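You operate a simulated robot arm through the tools that you are given. There is no shell and no other tool.

Carry out the task below with a simulated two-armed robot. There is one attempt and no reset: what you move stays moved.

## Task
Warm both black blocks at 40 C: load them in the blue tray and carry it to the warming plate.
Fine: carry the tray in both hands; switch the plate on and wait for READY. Set down upright: block with the red knob, block with the blue knob.

Only the result counts: the job must be done as asked and must still hold three seconds after the hand-in. Knocking over, shifting, dropping, spilling or breaking anything else fails it.

## Robot
Two 7-joint arms with two-finger grippers on one trunk, on a base that drives. Base frame: it is fixed to the floor where the robot stands at the start and does not move with it; the origin is under the middle of the robot, x ahead of it, y to its left, z up. Readings come in mm, degrees, newtons and seconds.
The left shoulder is at the start at [60, 123, 945], the right one opposite. With the tool pointing down near the work surface each hand reaches from about 360 to 800 mm from the robot's upright axis, wherever it stands, measured 20 degrees to its own side. Places, roughly: block with the blue knob (5x10x8 cm) [800, 100, 800]; block with the red knob (5x10x8 cm) [800, 0, 800]; plate dial [500, 400, 800]; plate switch [500, 500, 800]; tray [600, -300, 800]; warming plate [700, 400, 800]. Payload 1.47 kg a hand.
The TCP of each hand is the grasp point between the finger pads, 16 mm short of the fingertips. In the tool frame z runs along the fingers and y along their closing line. The gripper opens to 87 mm. The gripper's body begins 55 mm behind the TCP.
Orientation is that of the tool frame in the base frame, as a unit quaternion [w, x, y, z]. With the fingers straight down and closing along the base's y, the tool's x points along the base's -x, its y along +y and its z along -z.

## Interface
- The arms move only by the tool move_arm. It takes "left_series", "right_series" or both (then of equal length, played together; a hand with none holds still); each is a list that holds one entry, the list of rows, each a list of 6 numbers: the shift along the base's x, y, z in units of 30 mm (1.0 is 30 mm), then the turn, a rotation vector about the base's x, y, z in units of 6 degrees (1.0 is 6 degrees). In form: [[[x, y, z, ax, ay, az], ...]]. A call has 1 to 20 rows; each row shifts and turns the commanded pose from where the row before left it. "left_fingers" and "right_fingers" are, for a hand that has rows, the closure in counts, from 0 (fully open) to 255 (shut), set as the call begins (left out, the last holds). A call with a number of a shift or a turn outside -1 to 1 is refused whole. Rows are played at 5 a second. More than 50 mm and 8.6 degrees between two rows, or a gripper value outside its range, and nothing of the call is played. Where a pose cannot be reached the arm comes as near as it can. A force on the tool above 40 N (or 10 N above the force at the start of the call, whichever is more), or a blocked arm, ends the call early, and 0.2 s more pass. Each finger travels about 153 mm/s and halts on what it meets, pressing with about 28 N; the grip force reading is that of the motor and also rises with nothing between the fingers. The clock runs only during rows and for 0.2 s after the last one: add rows that do not move to give the fingers time. The reply holds the time, the measured pose of the TCP, the force on the tool along the base axes, the opening and the grip force, in the units named above and with some noise, with the torque about the TCP (base axes, N m) and any sound that the robot's microphone picked up.
- Cameras (640 x 400 px; columns grow to the right, rows downward): "scene" is now at [92.5, 14.6, 1508.3]; the picture's right is [0.19, -0.98, 0.00], its down [-0.65, -0.13, -0.75] and it looks along [0.73, 0.15, -0.67] (base axes); focal length 280 px, centre (320, 200). "left" rides on the left gripper at [73, -12, -90] in its tool frame; the picture's right is [0.16, 0.99, 0.00], its down [-0.72, 0.12, -0.68] and it looks along [-0.67, 0.11, 0.73] (tool axes); focal length 247 px, centre (320, 200). "right" rides on the right gripper at [73, 12, -90] in its tool frame; the picture's right is [-0.16, 0.99, 0.00], its down [-0.72, -0.12, -0.68] and it looks along [-0.67, -0.11, 0.73] (tool axes); focal length 247 px, centre (320, 200). There is no depth. A picture from a camera that has moved, and an enlarged one, comes with that camera's place and axes in the base frame and with its lens.
- grab_frame(camera): a new picture of that camera. The clock stands still meanwhile.
- slide_trunk(by): slides the trunk up (or, below 0, down) by that many mm; the arms and the scene camera ride with it, the base frame stays. It gives what a move gives, with no picture.
- roll_base(legs): drives the robot by 1 to 6 legs, each [ahead, left, turn to the left] in mm, mm and degrees, along the robot's own axes; the way and the turn of a leg run together, so that a leg with both is an arc; at most 1500 mm and 180 degrees a leg. The arms and the cameras ride along, it lands a little off, and it stops where it bumps. It gives what a move gives.
- aim_head(pan, tilt): turns the head with the scene camera to pan (to the left, within 120 degrees either way) and tilt (down, from -29 to 69), counted from straight ahead of the robot. It gives what a move gives.
- zoom(camera, box): a new picture of the part [left, top, right, bottom] of that camera's present view, enlarged. The clock stands still meanwhile.
- finish_job(): hands the job in; it is judged then, once.

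Places have to be worked out from the pictures, the camera data and where the tool is seen. Open the grippers and draw the arms clear of the work before you hand the job in, unless the task says otherwise.

The tools are called after "Request:" as a command line: name --argument value ..., lists and objects as JSON in quotes. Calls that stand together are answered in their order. move_arm: Moves the arms, as the interface text tells. Its arguments: {"type":"object","properties":{"left_series":{"type":"array","items":{"type":"array","items":{"type":"array","items":{"type":"number"}}}},"left_fingers":{"type":"number"},"right_series":{"type":"array","items":{"type":"array","items":{"type":"array","items":{"type":"number"}}}},"right_fingers":{"type":"number"}},"required":[]} The other tools are called the same way: slide_trunk (by) slides the trunk up or down; roll_base (legs) drives the base; aim_head (pan, tilt) turns the head that bears the scene camera; grab_frame (camera) takes a picture; zoom (camera, box) takes an enlarged picture of a part of a camera's view; finish_job () hands the job in.

At the start:

```text
time: 0.0
left_tcp_pos: [421.0, 339.1, 1183.9]
left_ee_rot: [0.001, 0.0, 1.0, -0.001]
left_ft_force: [-0.6, 0.4, 0.4]
left_moment: [0.01, -0.01, 0.01]
left_opening: 87.0
left_grasp_force: 0.1
right_tcp_pos: [460.4, -61.3, 1145.6]
right_ee_rot: [0.0, 0.0, 1.0, -0.001]
right_ft_force: [0.2, -0.2, -0.3]
right_moment: [0.02, 0.01, -0.03]
right_opening: 87.1
right_grasp_force: 0.0
trunk travel left (down, up): [-100.0, 130.0]
robot x, y, heading: [2.2, 1.0, -0.1]
head pan, tilt: [11.2, 41.8]
```

scene: 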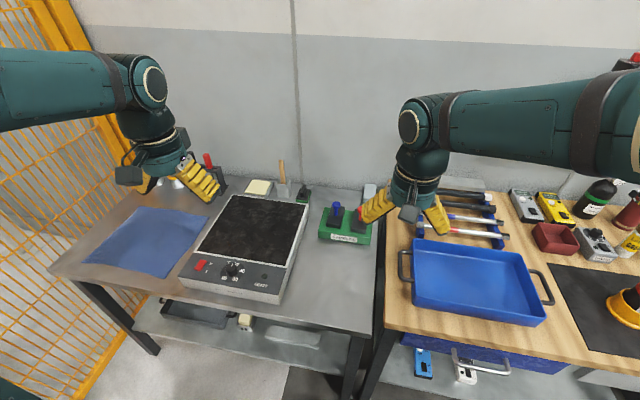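
right: 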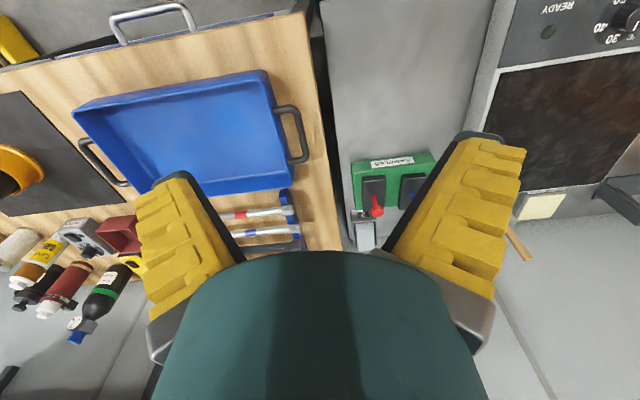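
left: 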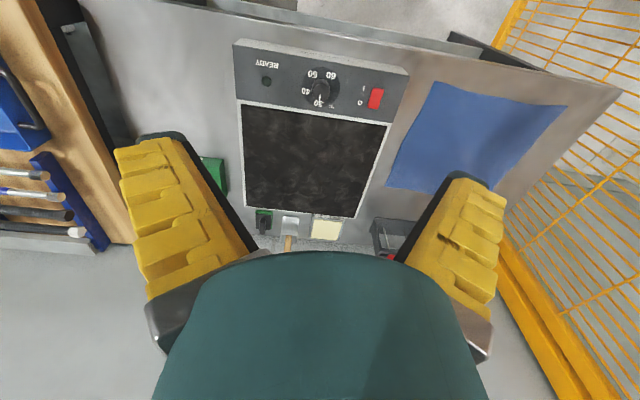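

The pictures show the blue tray on the wooden bench to the right, a green holder with the two knobbed blocks, and the warming plate with dial and switch on the left. I enlarge these parts to measure them.

Request:
zoom --camera "scene" --box '[160, 180, 320, 310]'

Request:
zoom --camera "scene" --box '[300, 170, 460, 270]'

Request:
zoom --camera "right" --box '[320, 120, 480, 260]'

Request:
zoom --camera "left" --box '[220, 30, 420, 130]'

Request:
zoom --camera "scene" --box '[380, 220, 580, 350]'

```text
3.08 times, centred on (240, 245) of scene
camera zoom: at [92.5, 14.6, 1508.3], right [0.19, -0.98, 0.0], down [-0.65, -0.13, -0.75], along [0.73, 0.15, -0.67], focal length 862 px, centre (566, 62)
```

zoom: 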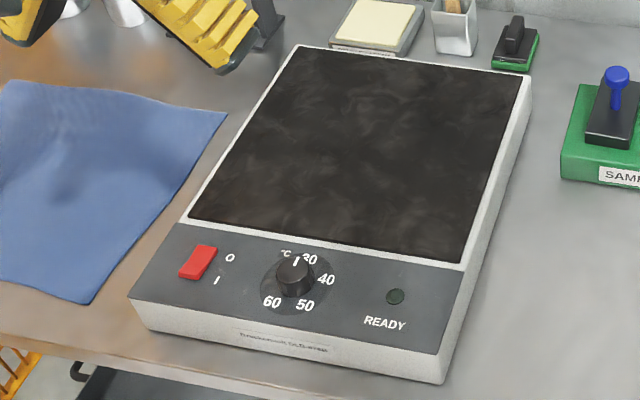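

```text
4.00 times, centred on (380, 220) of scene
camera zoom: at [92.5, 14.6, 1508.3], right [0.19, -0.98, 0.0], down [-0.65, -0.13, -0.75], along [0.73, 0.15, -0.67], focal length 1120 px, centre (80, 120)
```

zoom: 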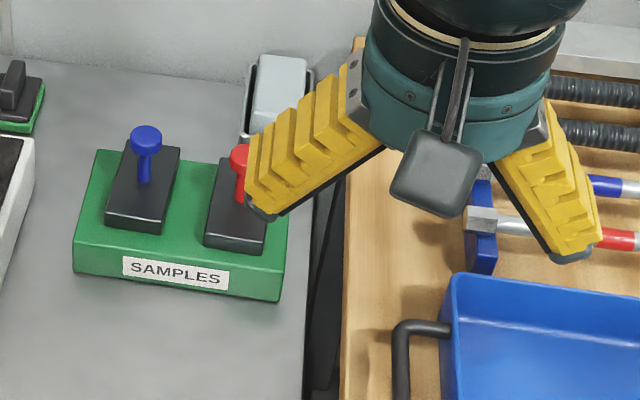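

```text
2.86 times, centred on (400, 190) of right
camera zoom: at [389.5, -50.8, 1235.0], right [0.16, 0.99, 0.0], down [0.72, -0.12, 0.68], along [0.67, -0.11, -0.73], focal length 706 px, centre (91, 229)
```

zoom: 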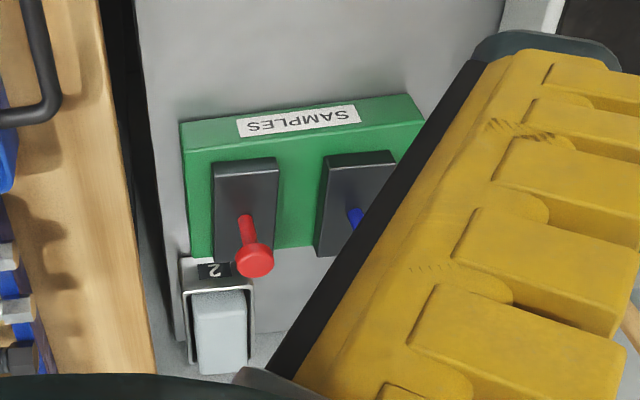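

```text
3.20 times, centred on (320, 80) of left
camera zoom: at [348.0, 329.2, 1274.1], right [-0.16, 0.99, 0.0], down [0.72, 0.12, 0.68], along [0.67, 0.11, -0.73], focal length 790 px, centre (320, 584)
```

zoom: 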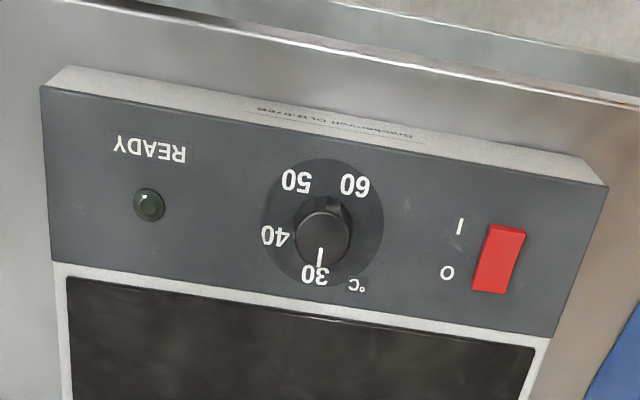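

```text
3.08 times, centred on (480, 285) of scene
camera zoom: at [92.5, 14.6, 1508.3], right [0.19, -0.98, 0.0], down [-0.65, -0.13, -0.75], along [0.73, 0.15, -0.67], focal length 862 px, centre (-172, -62)
```

zoom: 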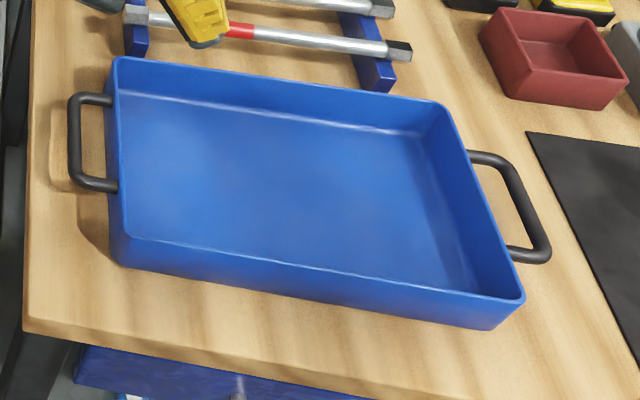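

Triangulating the scene and left-hand pictures puts the dial at about (503, 356, 815), pointing near 30 with 40 lying about 70° clockwise, and the switch at about (503, 458). I lower the left hand over the dial for a closer look.

Request:
move_arm --left_series '[[[0.34, 0.07, -0.93, 0, 0, 0], [0.34, 0.07, -0.93, 0, 0, 0], [0.34, 0.07, -0.93, 0, 0, 0], [0.34, 0.07, -0.93, 0, 0, 0], [0.34, 0.07, -0.93, 0, 0, 0], [0.34, 0.07, -0.93, 0, 0, 0], [0.34, 0.07, -0.93, 0, 0, 0], [0.34, 0.07, -0.93, 0, 0, 0]]]' --left_fingers 0

Request:
grab_frame --camera "left"

Request:
grab_frame --camera "scene"

```text
time: 1.8
left_tcp_pos: [500.9, 356.7, 960.4]
left_ee_rot: [0.0, -0.001, 1.0, 0.0]
left_ft_force: [0.6, 0.7, 0.1]
left_moment: [0.02, -0.02, -0.03]
left_opening: 87.1
left_grasp_force: 0.1
right_tcp_pos: [461.7, -61.3, 1144.1]
right_ee_rot: [0.0, 0.0, 1.0, 0.001]
right_ft_force: [0.3, -0.7, -0.4]
right_moment: [0.01, 0.04, 0.01]
right_opening: 86.7
right_grasp_force: 0.0
trunk travel left (down, up): [-100.0, 130.0]
robot x, y, heading: [0.3, -3.9, 0.0]
head pan, tilt: [11.2, 41.8]
```

```text
taken
camera left: at [429.2, 346.4, 1051.0], right [-0.16, 0.99, 0.0], down [0.72, 0.12, 0.68], along [0.67, 0.11, -0.73], focal length 247 px, centre (320, 200)
```

left: 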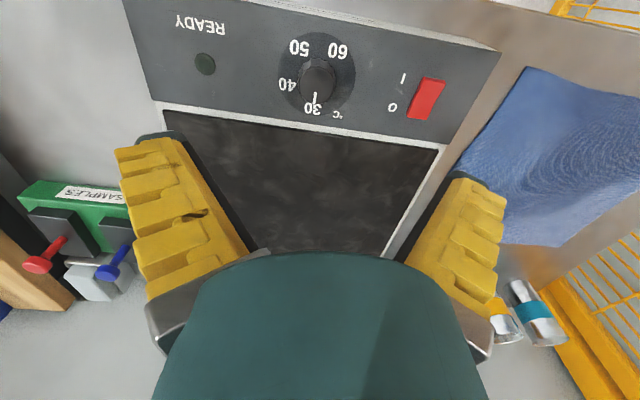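

```text
taken
camera scene: at [93.3, 14.7, 1508.2], right [0.19, -0.98, 0.0], down [-0.65, -0.13, -0.75], along [0.73, 0.14, -0.67], focal length 280 px, centre (320, 200)
```

scene: 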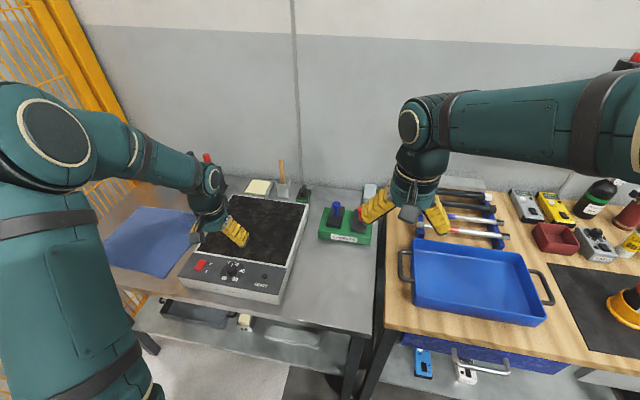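

The hand is over the dial; I enlarge the dial and panel from the hand camera.

Request:
zoom --camera "left" --box '[260, 20, 370, 130]'

Request:
zoom --camera "left" --box '[160, 0, 480, 160]'

Request:
zoom --camera "scene" --box '[160, 240, 320, 320]'

```text
3.64 times, centred on (315, 75) of left
camera zoom: at [429.2, 346.4, 1051.0], right [-0.16, 0.99, 0.0], down [0.72, 0.12, 0.68], along [0.67, 0.11, -0.73], focal length 898 px, centre (338, 654)
```

zoom: 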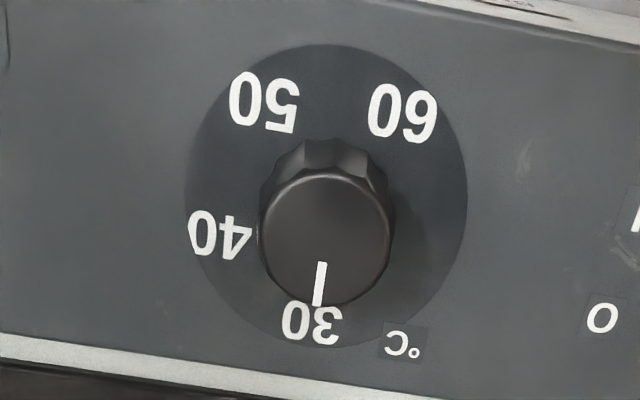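

```text
2.00 times, centred on (320, 80) of left
camera zoom: at [429.2, 346.4, 1051.0], right [-0.16, 0.99, 0.0], down [0.72, 0.12, 0.68], along [0.67, 0.11, -0.73], focal length 494 px, centre (320, 440)
```

zoom: 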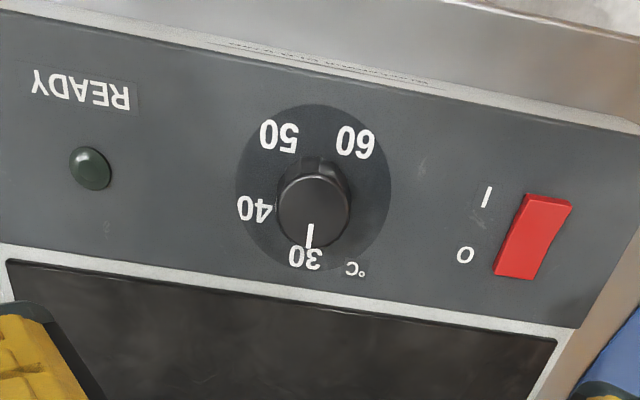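

```text
4.00 times, centred on (240, 280) of scene
camera zoom: at [93.3, 14.7, 1508.2], right [0.19, -0.98, 0.0], down [-0.65, -0.13, -0.75], along [0.73, 0.14, -0.67], focal length 1120 px, centre (640, -120)
```

zoom: 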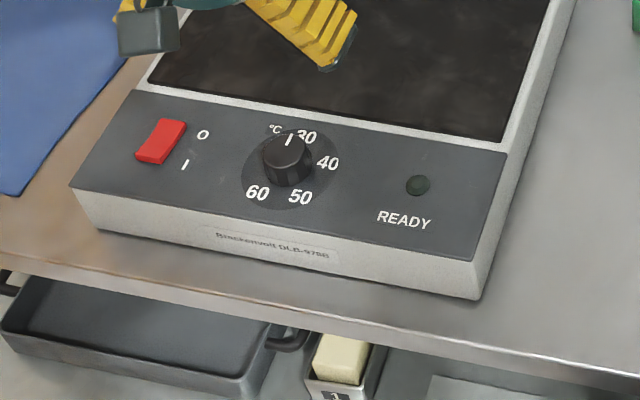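

The knob's axis works out at about (496.5, 354.5), with the panel at z ≈ 815, the knob top at ≈ 845 and a diameter of about 28 mm. I narrow the fingers, turn the hand +36° and come to 900 mm before checking.

Request:
move_arm --left_series '[[[-0.024, -0.012, -0.33, 0, 0, 1], [-0.024, -0.012, -0.33, 0, 0, 1], [-0.024, -0.012, -0.33, 0, 0, 1], [-0.024, -0.012, -0.33, 0, 0, 1], [-0.024, -0.012, -0.33, 0, 0, 1], [-0.024, -0.012, -0.33, 0, 0, 1], [0, 0, 0, 0, 0, 0]]]' --left_fingers 80

Request:
grab_frame --camera "left"

Request:
zoom --camera "scene" --box '[160, 200, 320, 300]'

```text
time: 3.4
left_tcp_pos: [496.3, 353.3, 900.3]
left_ee_rot: [0.0, -0.31, 0.951, -0.001]
left_ft_force: [0.3, 0.1, -0.1]
left_moment: [-0.02, -0.05, 0.0]
left_opening: 64.2
left_grasp_force: 3.7
right_tcp_pos: [460.5, -61.4, 1145.8]
right_ee_rot: [0.0, -0.001, 1.0, 0.0]
right_ft_force: [0.2, -0.2, 1.1]
right_moment: [0.02, -0.02, 0.04]
right_opening: 87.0
right_grasp_force: 0.1
trunk travel left (down, up): [-100.0, 130.0]
robot x, y, heading: [-2.9, 0.4, -0.1]
head pan, tilt: [11.2, 41.8]
```

```text
taken
camera left: at [445.2, 303.4, 991.3], right [-0.71, 0.7, 0.0], down [0.52, 0.52, 0.68], along [0.48, 0.48, -0.73], focal length 247 px, centre (320, 200)
```

left: 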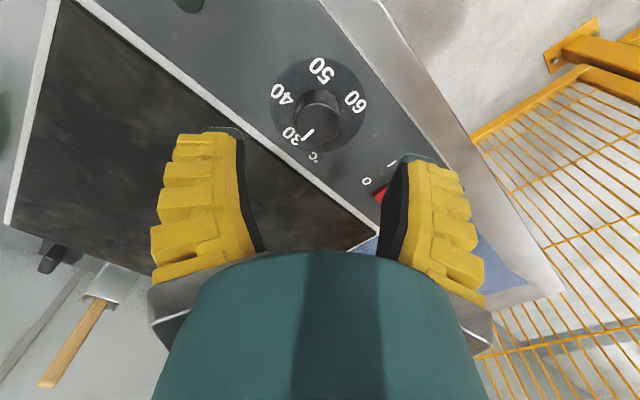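

```text
4.00 times, centred on (240, 250) of scene
camera zoom: at [92.3, 14.6, 1508.4], right [0.19, -0.98, 0.0], down [-0.65, -0.13, -0.75], along [0.73, 0.15, -0.67], focal length 1120 px, centre (640, 0)
```

zoom: 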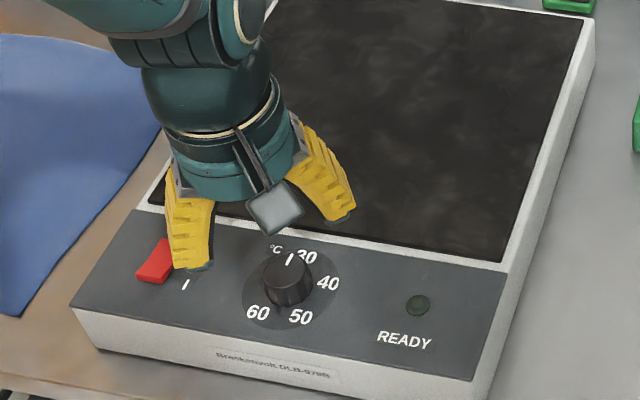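

The fingers straddle the knob with the switch clear of them. One enlarged check of the knob's position from this second angle before going down.

Request:
zoom --camera "left" --box '[240, 40, 400, 180]'

```text
2.86 times, centred on (320, 110) of left
camera zoom: at [445.2, 303.4, 991.3], right [-0.71, 0.7, 0.0], down [0.52, 0.52, 0.68], along [0.48, 0.48, -0.73], focal length 706 px, centre (320, 457)
```

zoom: 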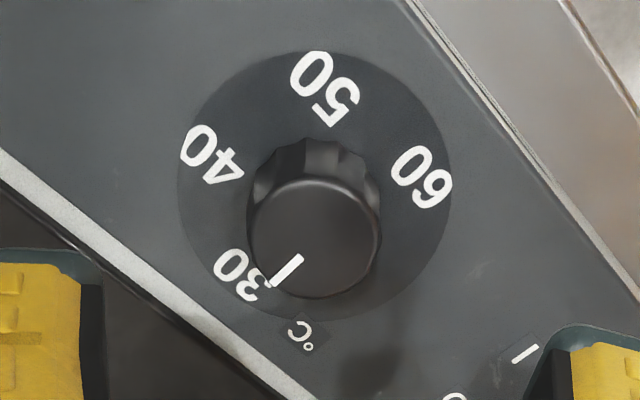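

Both views agree: the knob axis is at (496, 353), panel ≈ 815, top ≈ 845. I descend 60 mm around it and close.

Request:
move_arm --left_series '[[[0, 0, -0.5, 0, 0, 0], [0, 0, -0.5, 0, 0, 0], [0, 0, -0.5, 0, 0, 0], [0, 0, -0.5, 0, 0, 0], [0, 0, 0, 0, 0, 0]]]'

Request:
grab_frame --camera "left"

Request:
zoom --camera "scene" --box '[160, 220, 320, 320]'

```text
time: 4.6
left_tcp_pos: [496.9, 355.1, 840.5]
left_ee_rot: [0.001, -0.309, 0.951, 0.001]
left_ft_force: [-0.1, 0.1, -0.4]
left_moment: [0.01, -0.04, 0.0]
left_opening: 64.1
left_grasp_force: 3.4
right_tcp_pos: [461.6, -61.3, 1145.9]
right_ee_rot: [0.0, 0.0, 1.0, 0.0]
right_ft_force: [-0.2, 0.4, 0.3]
right_moment: [-0.01, -0.03, 0.0]
right_opening: 87.0
right_grasp_force: 0.0
trunk travel left (down, up): [-100.0, 130.0]
robot x, y, heading: [0.9, 1.1, 0.0]
head pan, tilt: [11.2, 41.8]
```

```text
taken
camera left: at [445.8, 303.8, 931.1], right [-0.71, 0.71, 0.0], down [0.52, 0.52, 0.68], along [0.48, 0.48, -0.73], focal length 247 px, centre (320, 200)
```

left: 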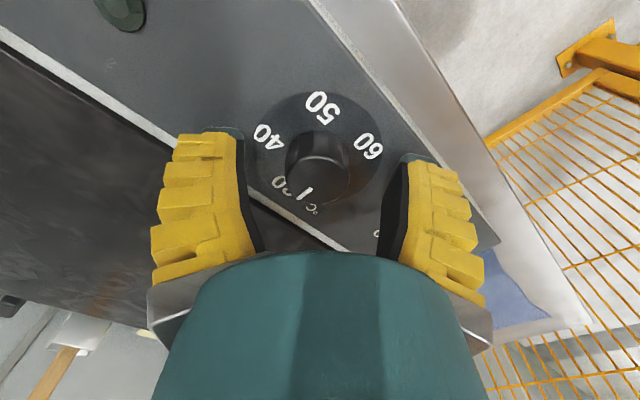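

```text
4.00 times, centred on (240, 270) of scene
camera zoom: at [92.3, 14.5, 1508.4], right [0.19, -0.98, 0.0], down [-0.65, -0.13, -0.75], along [0.73, 0.15, -0.67], focal length 1120 px, centre (640, -80)
```

zoom: 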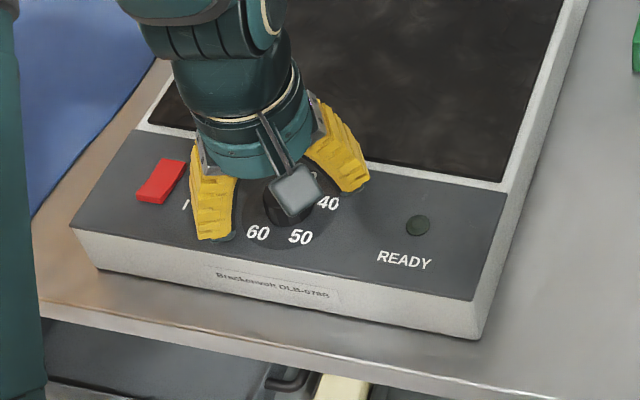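

The fingers are around the knob with no contact force. I close on it and hold still.

Request:
move_arm --left_series '[[[0, 0, 0, 0, 0, 0], [0, 0, 0, 0, 0, 0], [0, 0, 0, 0, 0, 0], [0, 0, 0, 0, 0, 0]]]' --left_fingers 255

Request:
grab_frame --camera "left"

```text
time: 5.6
left_tcp_pos: [498.1, 352.7, 841.0]
left_ee_rot: [0.0, -0.309, 0.951, 0.0]
left_ft_force: [0.4, -8.2, 2.3]
left_moment: [-0.17, 0.13, -0.09]
left_opening: 23.0
left_grasp_force: 29.5
right_tcp_pos: [461.2, -63.2, 1146.1]
right_ee_rot: [0.0, 0.0, 1.0, 0.001]
right_ft_force: [-0.2, -0.2, 0.0]
right_moment: [0.04, 0.01, 0.01]
right_opening: 86.9
right_grasp_force: 0.0
trunk travel left (down, up): [-100.0, 130.0]
robot x, y, heading: [2.0, -2.8, -0.0]
head pan, tilt: [11.2, 41.8]
```

```text
taken
camera left: at [446.1, 302.6, 931.6], right [-0.71, 0.71, 0.0], down [0.52, 0.52, 0.68], along [0.48, 0.48, -0.73], focal length 247 px, centre (320, 200)
```

left: 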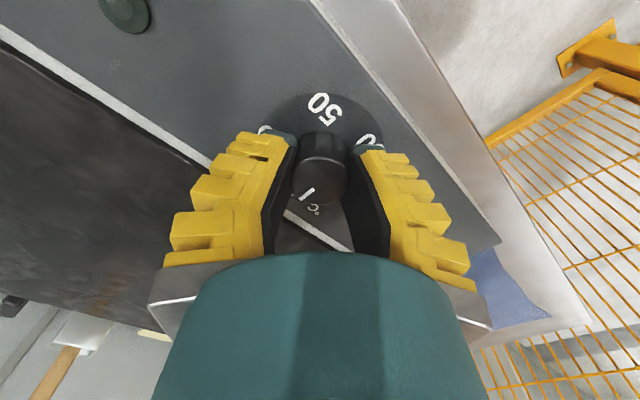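

The knob is gripped (23 mm, 29.5 N). I turn it 70° clockwise.

Request:
move_arm --left_series '[[[0, 0, 0, 0, 0, -0.97], [0, 0, 0, 0, 0, -0.97], [0, 0, 0, 0, 0, -0.97], [0, 0, 0, 0, 0, -0.97], [0, 0, 0, 0, 0, -0.97], [0, 0, 0, 0, 0, -0.97], [0, 0, 0, 0, 0, -0.97], [0, 0, 0, 0, 0, -0.97], [0, 0, 0, 0, 0, -0.97], [0, 0, 0, 0, 0, -0.97], [0, 0, 0, 0, 0, -0.97], [0, 0, 0, 0, 0, -0.97], [0, 0, 0, 0, 0, 0]]]'

Request:
zoom --camera "left" --box '[240, 60, 400, 220]'

```text
time: 8.4
left_tcp_pos: [497.4, 353.7, 840.5]
left_ee_rot: [0.0, 0.292, 0.956, 0.0]
left_ft_force: [-2.4, -8.0, 8.9]
left_moment: [-0.07, -0.07, -0.05]
left_opening: 22.3
left_grasp_force: 30.1
right_tcp_pos: [460.1, -63.0, 1145.2]
right_ee_rot: [0.0, -0.001, 1.0, 0.0]
right_ft_force: [0.8, 0.5, 0.7]
right_moment: [-0.01, -0.01, -0.02]
right_opening: 86.9
right_grasp_force: 0.2
trunk travel left (down, up): [-100.0, 130.0]
robot x, y, heading: [-1.3, 1.1, -0.0]
head pan, tilt: [11.2, 41.8]
```

```text
2.50 times, centred on (320, 140) of left
camera zoom: at [431.3, 385.5, 931.7], right [0.42, 0.91, 0.0], down [0.67, -0.31, 0.68], along [0.62, -0.29, -0.73], focal length 617 px, centre (320, 350)
```

zoom: 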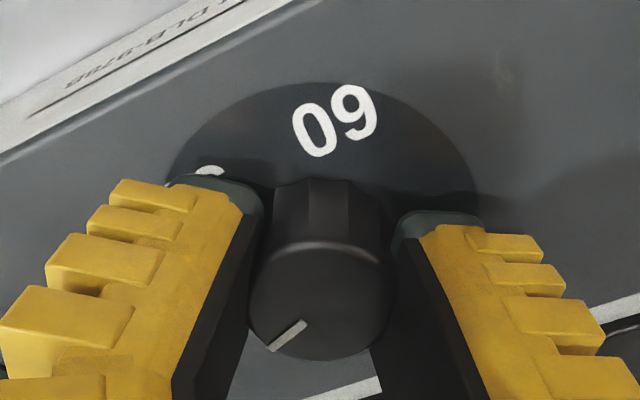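

The pointer turned with the hand. I open the fingers and rise to check the setting.

Request:
move_arm --left_series '[[[0, 0, 0, 0, 0, 0], [0, 0, 0, 0, 0, 0], [0, 0, 0, 0, 0, 0]]]' --left_fingers 80

Request:
move_arm --left_series '[[[0, 0, 0.7, 0, 0, 0], [0, 0, 0.7, 0, 0, 0], [0, 0, 0.7, 0, 0, 0], [0, 0, 0.7, 0, 0, 0], [0, 0, 0.7, 0, 0, 0]]]'

Request:
zoom --camera "left" --box '[230, 20, 410, 160]'

Request:
zoom --camera "scene" --box '[160, 220, 320, 320]'

```text
time: 9.2
left_tcp_pos: [497.5, 353.9, 841.5]
left_ee_rot: [0.0, 0.291, 0.957, 0.0]
left_ft_force: [0.5, 0.3, 0.2]
left_moment: [0.03, -0.01, -0.05]
left_opening: 64.4
left_grasp_force: 3.9
right_tcp_pos: [460.9, -61.7, 1145.1]
right_ee_rot: [0.0, 0.0, 1.0, 0.001]
right_ft_force: [-0.4, -0.3, -0.5]
right_moment: [0.0, 0.02, 0.03]
right_opening: 87.0
right_grasp_force: 0.1
trunk travel left (down, up): [-100.0, 130.0]
robot x, y, heading: [-1.5, -0.1, -0.3]
head pan, tilt: [11.2, 41.8]
```

```text
time: 10.4
left_tcp_pos: [498.2, 353.4, 944.8]
left_ee_rot: [0.0, 0.292, 0.956, 0.0]
left_ft_force: [-1.1, -0.2, 0.5]
left_moment: [0.0, 0.0, -0.01]
left_opening: 64.2
left_grasp_force: 3.2
right_tcp_pos: [459.5, -61.1, 1145.8]
right_ee_rot: [0.0, 0.0, 1.0, -0.001]
right_ft_force: [-0.5, 0.0, 0.1]
right_moment: [0.0, 0.0, -0.03]
right_opening: 87.0
right_grasp_force: 0.1
trunk travel left (down, up): [-100.0, 130.0]
robot x, y, heading: [-1.6, 1.2, -0.1]
head pan, tilt: [11.2, 41.8]
```

```text
2.86 times, centred on (320, 90) of left
camera zoom: at [431.1, 386.2, 1035.9], right [0.42, 0.91, 0.0], down [0.67, -0.31, 0.68], along [0.62, -0.29, -0.73], focal length 706 px, centre (320, 514)
```

zoom: 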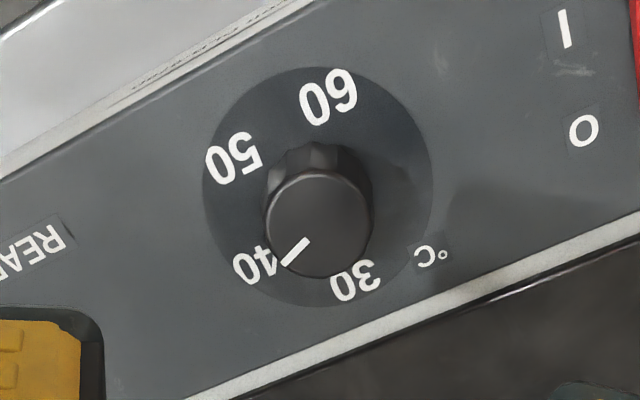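

```text
4.00 times, centred on (240, 270) of scene
camera zoom: at [92.0, 14.4, 1508.4], right [0.19, -0.98, 0.0], down [-0.65, -0.13, -0.75], along [0.73, 0.15, -0.67], focal length 1120 px, centre (640, -80)
```

zoom: 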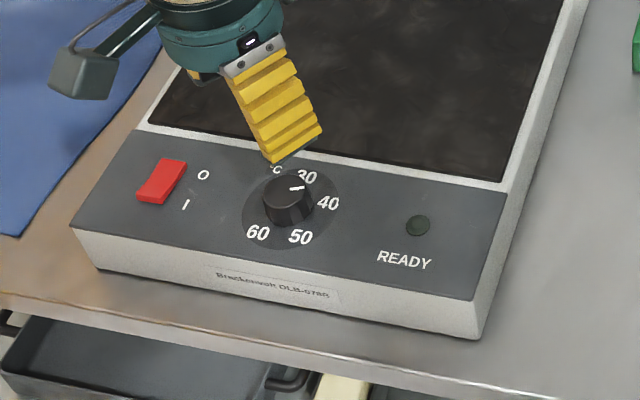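

Fitting the four labels gives 70° per 10 °C about (500, 355.5), and the pointer now lies at about −68°, i.e. on 40. Next I close the left fingers, turn the hand to −90° and hover above the near ("I") end of the rocker at about (484, 456).

Request:
move_arm --left_series '[[[-0.043, 0.342, -0.12, 0, 0, -0.935], [-0.043, 0.342, -0.12, 0, 0, -0.935], [-0.043, 0.342, -0.12, 0, 0, -0.935], [-0.043, 0.342, -0.12, 0, 0, -0.935], [-0.043, 0.342, -0.12, 0, 0, -0.935], [-0.043, 0.342, -0.12, 0, 0, -0.935], [-0.043, 0.342, -0.12, 0, 0, -0.935], [-0.043, 0.342, -0.12, 0, 0, -0.935], [-0.043, 0.342, -0.12, 0, 0, -0.935], [-0.043, 0.342, -0.12, 0, 0, -0.935], [0, 0, 0, 0, 0, 0]]]' --left_fingers 255

Request:
grab_frame --camera "left"

Request:
zoom --camera "scene" --box '[160, 220, 320, 320]'

```text
time: 12.8
left_tcp_pos: [483.2, 455.3, 910.8]
left_ee_rot: [0.0, 0.707, 0.707, 0.001]
left_ft_force: [-0.5, 0.2, 0.6]
left_moment: [0.0, 0.01, 0.02]
left_opening: 0.2
left_grasp_force: 27.9
right_tcp_pos: [460.6, -60.9, 1144.4]
right_ee_rot: [0.0, -0.001, 1.0, 0.0]
right_ft_force: [0.6, 0.0, 0.0]
right_moment: [-0.01, -0.04, -0.02]
right_opening: 87.0
right_grasp_force: 0.1
trunk travel left (down, up): [-100.0, 130.0]
robot x, y, heading: [-0.6, -0.6, -0.1]
head pan, tilt: [11.2, 41.8]
```

```text
taken
camera left: at [473.6, 530.7, 1001.6], right [0.99, 0.16, 0.0], down [0.12, -0.72, 0.68], along [0.11, -0.67, -0.73], focal length 247 px, centre (320, 200)
```

left: 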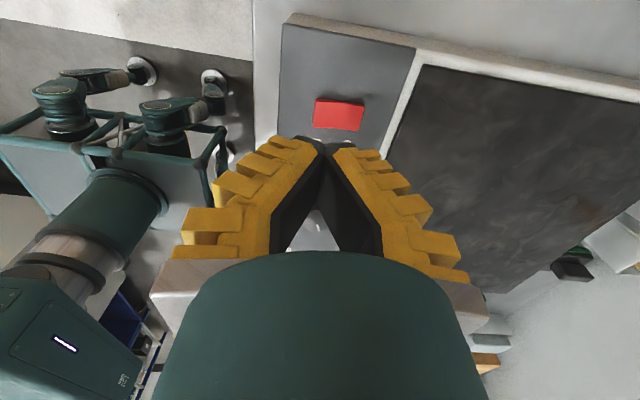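

```text
4.00 times, centred on (240, 270) of scene
camera zoom: at [92.5, 14.4, 1508.3], right [0.19, -0.98, 0.0], down [-0.65, -0.13, -0.75], along [0.73, 0.15, -0.67], focal length 1120 px, centre (640, -80)
```

zoom: 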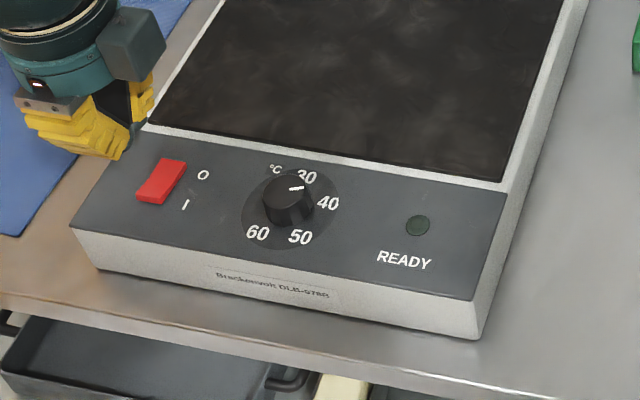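

Rocker spans x ≈ 482–521 at y ≈ 454; the raised near end is the "I" side. I shift to x ≈ 489 and go down to just above it.

Request:
move_arm --left_series '[[[0.19, -0.04, -0.5, 0, 0, 0], [0, 0, -0.5, 0, 0, 0], [0, 0, -0.5, 0, 0, 0], [0, 0, -0.4, 0, 0, 0], [0, 0, 0, 0, 0, 0]]]'

Request:
grab_frame --camera "left"

Request:
zoom --camera "scene" --box '[160, 220, 320, 320]'

```text
time: 14.0
left_tcp_pos: [489.9, 455.5, 852.8]
left_ee_rot: [0.0, 0.706, 0.708, 0.0]
left_ft_force: [-1.4, 0.7, 0.6]
left_moment: [-0.01, -0.02, -0.01]
left_opening: 0.1
left_grasp_force: 28.0
right_tcp_pos: [461.1, -62.4, 1144.9]
right_ee_rot: [0.0, 0.0, 1.0, 0.0]
right_ft_force: [-0.2, 0.0, 1.0]
right_moment: [0.02, -0.01, -0.01]
right_opening: 86.8
right_grasp_force: 0.1
trunk travel left (down, up): [-100.0, 130.0]
robot x, y, heading: [1.0, 0.0, 0.1]
head pan, tilt: [11.2, 41.8]
```

```text
taken
camera left: at [478.6, 530.3, 942.9], right [0.99, 0.16, 0.0], down [0.12, -0.72, 0.68], along [0.11, -0.67, -0.73], focal length 247 px, centre (320, 200)
```

left: 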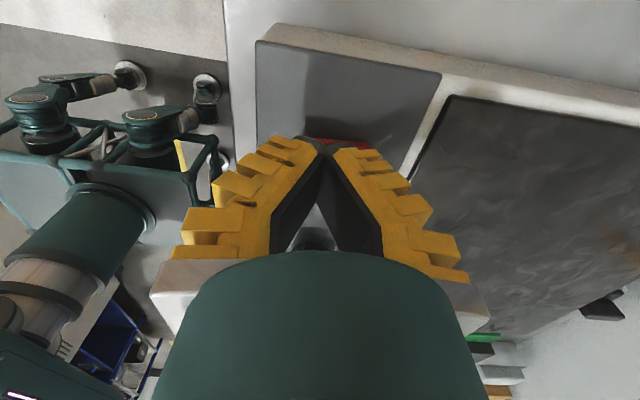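

```text
4.00 times, centred on (240, 270) of scene
camera zoom: at [92.4, 14.5, 1508.3], right [0.19, -0.98, 0.0], down [-0.65, -0.13, -0.75], along [0.73, 0.15, -0.67], focal length 1120 px, centre (640, -80)
```

zoom: 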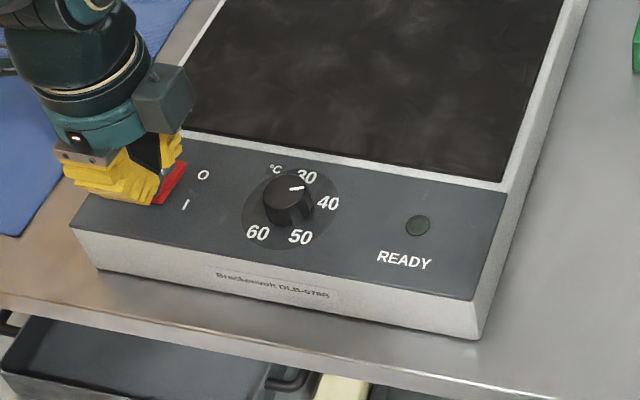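

The closed tips sit over the near end of the rocker. I press down in 3 mm steps, relying on the force stop.

Request:
move_arm --left_series '[[[0, 0, -0.1, 0, 0, 0], [0, 0, -0.1, 0, 0, 0], [0, 0, -0.1, 0, 0, 0], [0, 0, -0.1, 0, 0, 0], [0, 0, -0.1, 0, 0, 0], [0, 0, 0, 0, 0, 0]]]'

Request:
zoom --camera "scene" --box '[160, 220, 320, 320]'

```text
time: 15.4
left_tcp_pos: [489.8, 456.6, 839.0]
left_ee_rot: [0.001, 0.706, 0.708, 0.002]
left_ft_force: [-1.4, 2.5, 13.0]
left_moment: [-0.04, -0.09, 0.01]
left_opening: 5.9
left_grasp_force: 29.2
right_tcp_pos: [461.1, -62.5, 1146.9]
right_ee_rot: [0.0, 0.0, 1.0, 0.0]
right_ft_force: [0.5, 0.2, 0.1]
right_moment: [-0.02, 0.01, 0.05]
right_opening: 86.9
right_grasp_force: 0.1
trunk travel left (down, up): [-100.0, 130.0]
robot x, y, heading: [-2.8, 1.9, 0.2]
head pan, tilt: [11.2, 41.8]
```

```text
4.00 times, centred on (240, 270) of scene
camera zoom: at [91.3, 13.9, 1508.5], right [0.19, -0.98, 0.0], down [-0.65, -0.13, -0.75], along [0.73, 0.15, -0.67], focal length 1120 px, centre (640, -80)
```

zoom: 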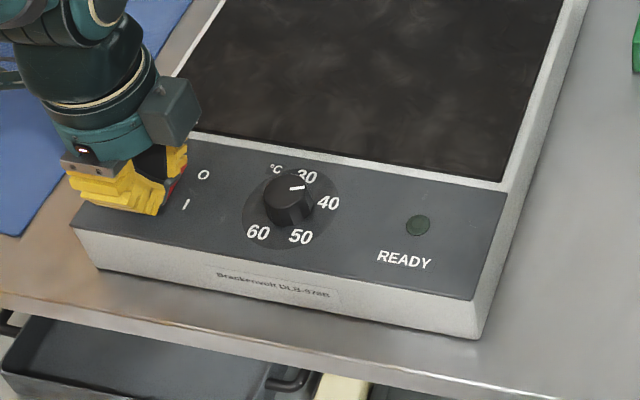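

Contact at about 13 N but no click yet; I press a little further.

Request:
move_arm --left_series '[[[0, 0, -0.1, 0, 0, 0], [0, 0, -0.1, 0, 0, 0], [0, 0, -0.1, 0, 0, 0], [0, 0, 0, 0, 0, 0]]]'

Request:
grab_frame --camera "left"

```text
time: 15.9
left_tcp_pos: [491.2, 456.9, 838.3]
left_ee_rot: [0.001, 0.707, 0.707, 0.005]
left_ft_force: [-11.4, -4.7, 21.9]
left_moment: [-0.18, 0.04, -0.17]
left_opening: 6.2
left_grasp_force: 28.9
right_tcp_pos: [458.5, -63.0, 1146.0]
right_ee_rot: [0.0, 0.0, 1.0, 0.001]
right_ft_force: [-0.7, 0.3, 0.5]
right_moment: [0.01, -0.02, 0.0]
right_opening: 87.1
right_grasp_force: 0.0
trunk travel left (down, up): [-100.0, 130.0]
robot x, y, heading: [-2.8, -2.0, 0.3]
head pan, tilt: [11.2, 41.8]
stopped in row 2 (left hand): the force on the tool passed its limit at 44 N (the readings are from after the stop); the commanded pose is now the measured one
```

```text
taken
camera left: at [479.0, 530.0, 929.7], right [0.99, 0.16, 0.01], down [0.11, -0.73, 0.68], along [0.11, -0.67, -0.74], focal length 247 px, centre (320, 200)
```

left: 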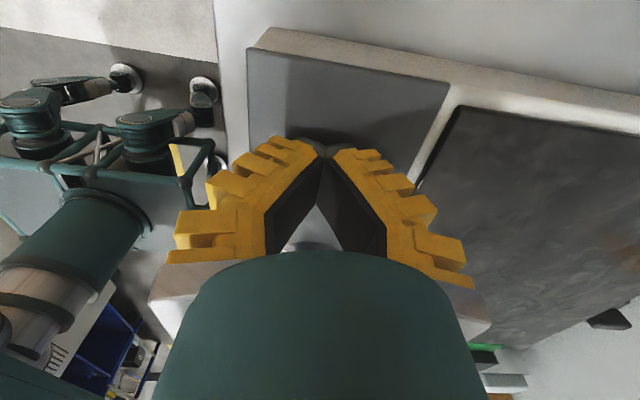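

The force limit was reached at tip height ≈ 822. I lift off and look at the rocker.

Request:
move_arm --left_series '[[[0, 0, 0.5, 0, 0, 0], [0, 0.3, 0.8, 0, 0, 0], [0, 0.5, 0.8, 0, 0, 0], [0, 0.8, 0.3, 0, 0, 0]]]'

Request:
zoom --camera "scene" --box '[180, 230, 300, 310]'

Request:
zoom --camera "left" --box '[240, 0, 440, 150]'

```text
time: 16.9
left_tcp_pos: [493.0, 505.0, 907.3]
left_ee_rot: [0.001, 0.706, 0.708, 0.003]
left_ft_force: [-0.5, 0.9, -0.1]
left_moment: [0.0, -0.01, 0.01]
left_opening: 0.0
left_grasp_force: 27.8
right_tcp_pos: [460.2, -61.5, 1146.1]
right_ee_rot: [0.0, 0.0, 1.0, 0.0]
right_ft_force: [-0.5, -0.3, 0.3]
right_moment: [-0.02, -0.02, -0.02]
right_opening: 86.9
right_grasp_force: 0.0
trunk travel left (down, up): [-100.0, 130.0]
robot x, y, heading: [-1.4, 1.0, -0.1]
head pan, tilt: [11.2, 41.8]
```

```text
5.00 times, centred on (240, 270) of scene
camera zoom: at [92.4, 15.3, 1508.3], right [0.19, -0.98, 0.0], down [-0.65, -0.13, -0.75], along [0.73, 0.15, -0.67], focal length 1400 px, centre (720, -150)
```

zoom: 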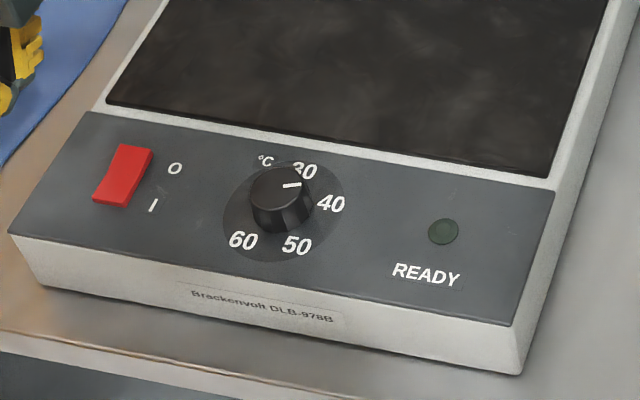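

```text
2.67 times, centred on (340, 75) of left
camera zoom: at [482.4, 579.8, 998.2], right [0.99, 0.16, 0.01], down [0.11, -0.73, 0.68], along [0.11, -0.67, -0.73], focal length 659 px, centre (267, 533)
```

zoom: 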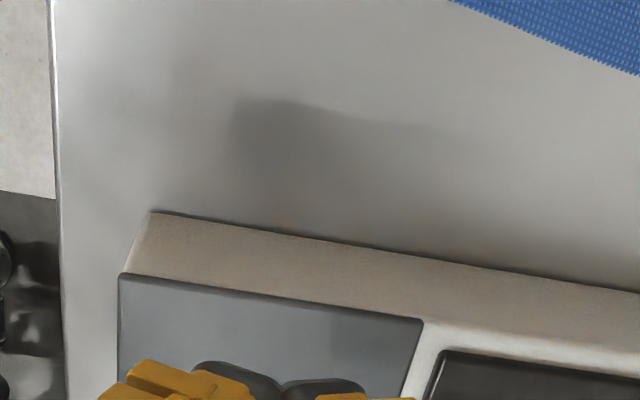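

I enlarge the rocker to see which end is down.

Request:
zoom --camera "scene" --box '[190, 250, 230, 275]'

Request:
zoom --camera "scene" --box '[252, 265, 284, 285]'

```text
16.00 times, centred on (210, 262) of scene
camera zoom: at [92.4, 15.3, 1508.3], right [0.19, -0.98, 0.0], down [-0.65, -0.13, -0.75], along [0.73, 0.15, -0.67], focal length 4480 px, centre (2080, -800)
```

zoom: 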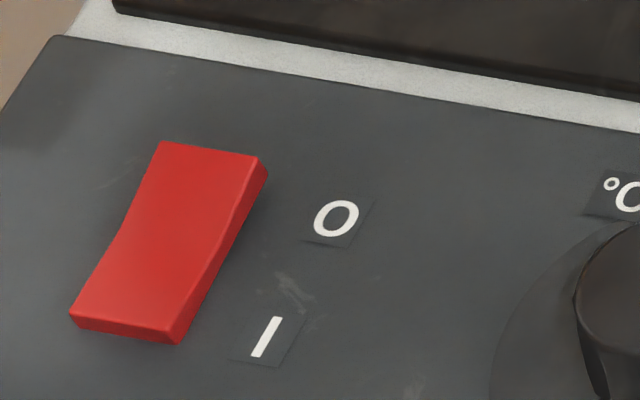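

```text
16.00 times, centred on (268, 275) of scene
camera zoom: at [92.4, 15.3, 1508.3], right [0.19, -0.98, 0.0], down [-0.65, -0.13, -0.75], along [0.73, 0.15, -0.67], focal length 4480 px, centre (1152, -1000)
```

zoom: 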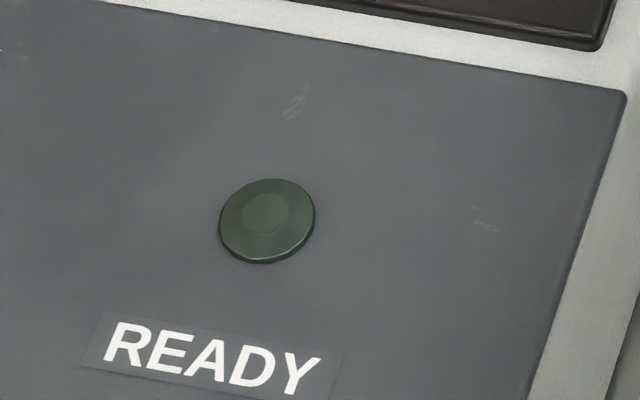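

The lower half of the rocker now lies flat with the panel and the far (O) end stands up, which suggests it is on "I". I swing the left hand back to its normal heading, opening it, and view switch and lamp from there.

Request:
move_arm --left_series '[[[-0.118, -0.144, 0.133, 0, 0, 1], [-0.118, -0.144, 0.133, 0, 0, 1], [-0.118, -0.144, 0.133, 0, 0, 1], [-0.118, -0.144, 0.133, 0, 0, 1], [-0.118, -0.144, 0.133, 0, 0, 1], [-0.118, -0.144, 0.133, 0, 0, 1], [-0.118, -0.144, 0.133, 0, 0, 1], [-0.118, -0.144, 0.133, 0, 0, 1], [-0.118, -0.144, 0.133, 0, 0, 1], [-0.118, -0.144, 0.133, 0, 0, 1], [-0.118, -0.144, 0.133, 0, 0, 1], [-0.118, -0.144, 0.133, 0, 0, 1], [-0.118, -0.144, 0.133, 0, 0, 1], [-0.118, -0.144, 0.133, 0, 0, 1], [-0.118, -0.144, 0.133, 0, 0, 1]]]' --left_fingers 0

Request:
grab_frame --camera "left"

Request:
zoom --camera "scene" --box '[252, 265, 284, 285]'

```text
time: 20.1
left_tcp_pos: [439.7, 441.6, 968.9]
left_ee_rot: [-0.002, -0.002, 1.0, 0.002]
left_ft_force: [0.1, -0.6, 0.1]
left_moment: [0.01, 0.01, -0.01]
left_opening: 86.9
left_grasp_force: 0.3
right_tcp_pos: [460.5, -61.1, 1144.9]
right_ee_rot: [0.0, 0.0, 1.0, 0.0]
right_ft_force: [0.8, 0.4, -0.5]
right_moment: [0.01, -0.01, 0.04]
right_opening: 86.8
right_grasp_force: 0.1
trunk travel left (down, up): [-100.0, 130.0]
robot x, y, heading: [-0.4, -0.7, -0.2]
head pan, tilt: [11.2, 41.8]
```

```text
taken
camera left: at [368.1, 430.2, 1059.0], right [-0.16, 0.99, 0.01], down [0.73, 0.11, 0.68], along [0.67, 0.11, -0.73], focal length 247 px, centre (320, 200)
```

left: 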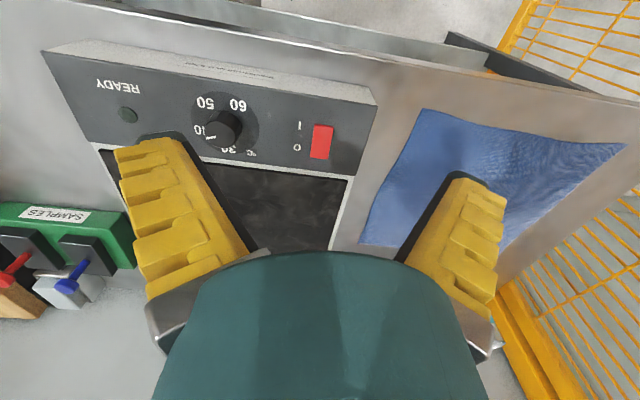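

```text
16.00 times, centred on (268, 275) of scene
camera zoom: at [92.2, 14.6, 1508.3], right [0.19, -0.98, 0.0], down [-0.65, -0.13, -0.75], along [0.73, 0.15, -0.67], focal length 4480 px, centre (1152, -1000)
```

zoom: 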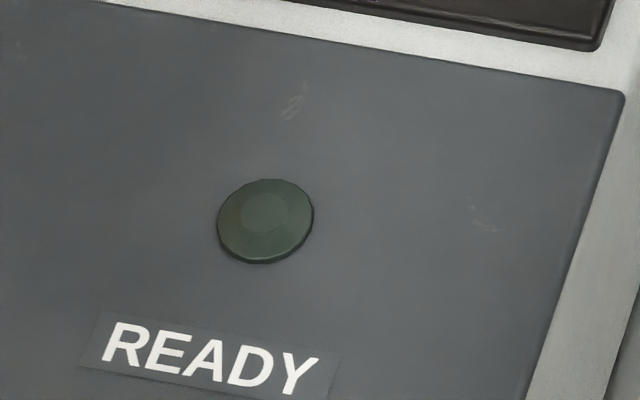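

Request:
zoom --camera "left" --box '[285, 110, 349, 170]'

Request:
zoom --camera "left" --box '[180, 80, 270, 170]'

```text
6.67 times, centred on (317, 140) of left
camera zoom: at [368.1, 430.2, 1059.0], right [-0.16, 0.99, 0.01], down [0.73, 0.11, 0.68], along [0.67, 0.11, -0.73], focal length 1646 px, centre (340, 600)
```

zoom: 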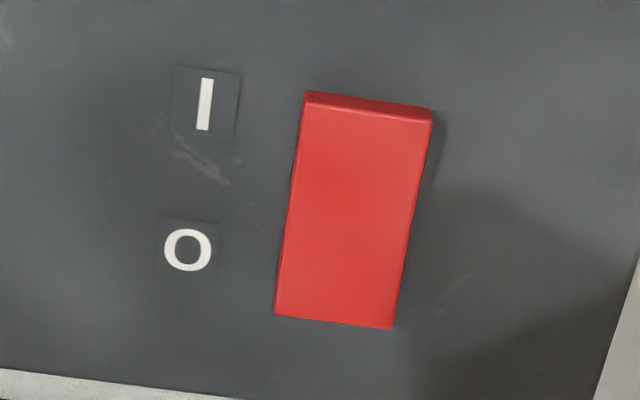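

```text
4.44 times, centred on (225, 125) of left
camera zoom: at [368.1, 430.2, 1059.0], right [-0.16, 0.99, 0.01], down [0.73, 0.11, 0.68], along [0.67, 0.11, -0.73], focal length 1098 px, centre (742, 533)
```

zoom: 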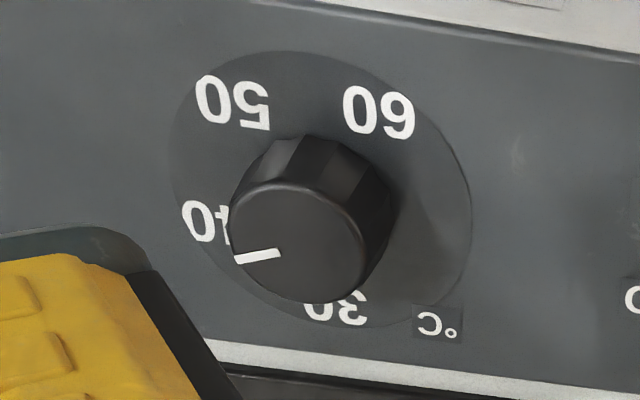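

The "I" end is now low (thin front face) and the pointer sits on 40. The lamp is still dark, as it should be while heating. Before driving closer to the blocks I look down at the gap between robot and benches.

Request:
aim_head --pan 0 --tilt 68

Request:
grab_frame --camera "scene"

```text
time: 21.1
left_tcp_pos: [439.5, 441.4, 968.2]
left_ee_rot: [-0.002, -0.002, 1.0, 0.003]
left_ft_force: [0.9, -0.2, -0.3]
left_moment: [0.01, -0.01, 0.01]
left_opening: 87.0
left_grasp_force: 0.1
right_tcp_pos: [460.7, -61.9, 1146.3]
right_ee_rot: [0.001, 0.0, 1.0, 0.0]
right_ft_force: [0.6, 0.0, 0.6]
right_moment: [0.0, 0.0, 0.01]
right_opening: 86.8
right_grasp_force: 0.1
trunk travel left (down, up): [-100.0, 130.0]
robot x, y, heading: [-0.6, -1.1, -0.2]
head pan, tilt: [0.0, 68.0]
```

```text
taken
camera scene: at [67.1, -1.6, 1475.6], right [0.0, -1.0, 0.0], down [-0.93, 0.0, -0.38], along [0.38, 0.0, -0.93], focal length 280 px, centre (320, 200)
```

scene: 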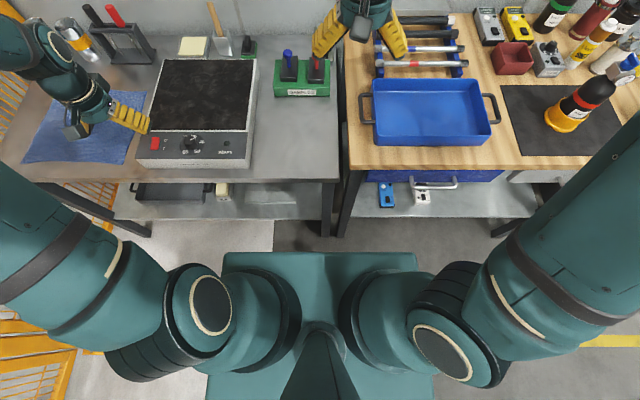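

The chassis front is at most x ≈ 310–340 and the bench edge at x ≈ 433, so about 80 mm ahead is safe. I drive 80 mm ahead and 100 mm left so the right hand can reach both blocks, with both hands well above everything.

Request:
roll_base --legs '[[80, 100, 0]]'

Request:
aim_head --pan -5 --tilt 45

Request:
grab_frame --camera "scene"

Request:
grab_frame --camera "right"

```text
time: 22.6
left_tcp_pos: [518.5, 539.0, 967.9]
left_ee_rot: [-0.001, -0.003, 1.0, 0.002]
left_ft_force: [-0.3, 0.7, -0.4]
left_moment: [-0.03, -0.01, 0.01]
left_opening: 87.2
left_grasp_force: 0.0
right_tcp_pos: [540.9, 38.1, 1145.3]
right_ee_rot: [-0.001, -0.001, 1.0, 0.001]
right_ft_force: [0.5, 1.1, 0.0]
right_moment: [-0.02, 0.01, 0.0]
right_opening: 87.1
right_grasp_force: 0.1
trunk travel left (down, up): [-100.0, 130.0]
robot x, y, heading: [78.5, 96.0, 0.2]
head pan, tilt: [0.0, 68.0]
```

```text
time: 23.4
left_tcp_pos: [517.7, 539.5, 968.7]
left_ee_rot: [-0.002, -0.003, 1.0, 0.002]
left_ft_force: [0.1, -0.3, 0.7]
left_moment: [0.01, 0.0, 0.01]
left_opening: 87.1
left_grasp_force: 0.1
right_tcp_pos: [540.5, 37.7, 1145.9]
right_ee_rot: [-0.001, -0.002, 1.0, 0.001]
right_ft_force: [0.6, 0.1, 0.3]
right_moment: [0.0, -0.04, 0.0]
right_opening: 87.2
right_grasp_force: 0.1
trunk travel left (down, up): [-100.0, 130.0]
robot x, y, heading: [79.3, 97.0, 0.1]
head pan, tilt: [-5.0, 45.0]
```

```text
taken
camera scene: at [170.5, 88.7, 1503.6], right [-0.08, -1.0, 0.0], down [-0.71, 0.06, -0.71], along [0.7, -0.06, -0.71], focal length 280 px, centre (320, 200)
```

scene: 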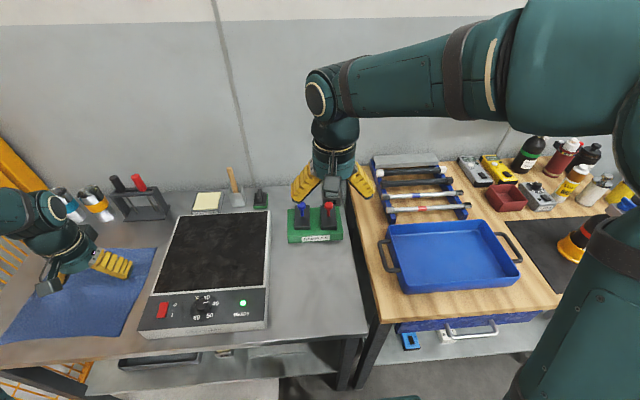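

```text
taken
camera right: at [468.9, 47.7, 1235.0], right [0.15, 0.99, 0.0], down [0.72, -0.11, 0.68], along [0.67, -0.1, -0.73], focal length 247 px, centre (320, 200)
```

right: 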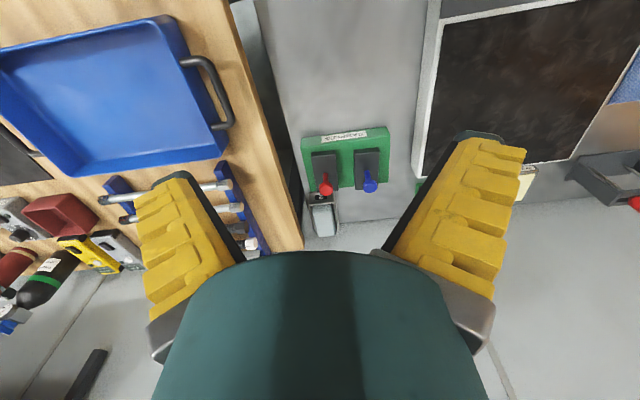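

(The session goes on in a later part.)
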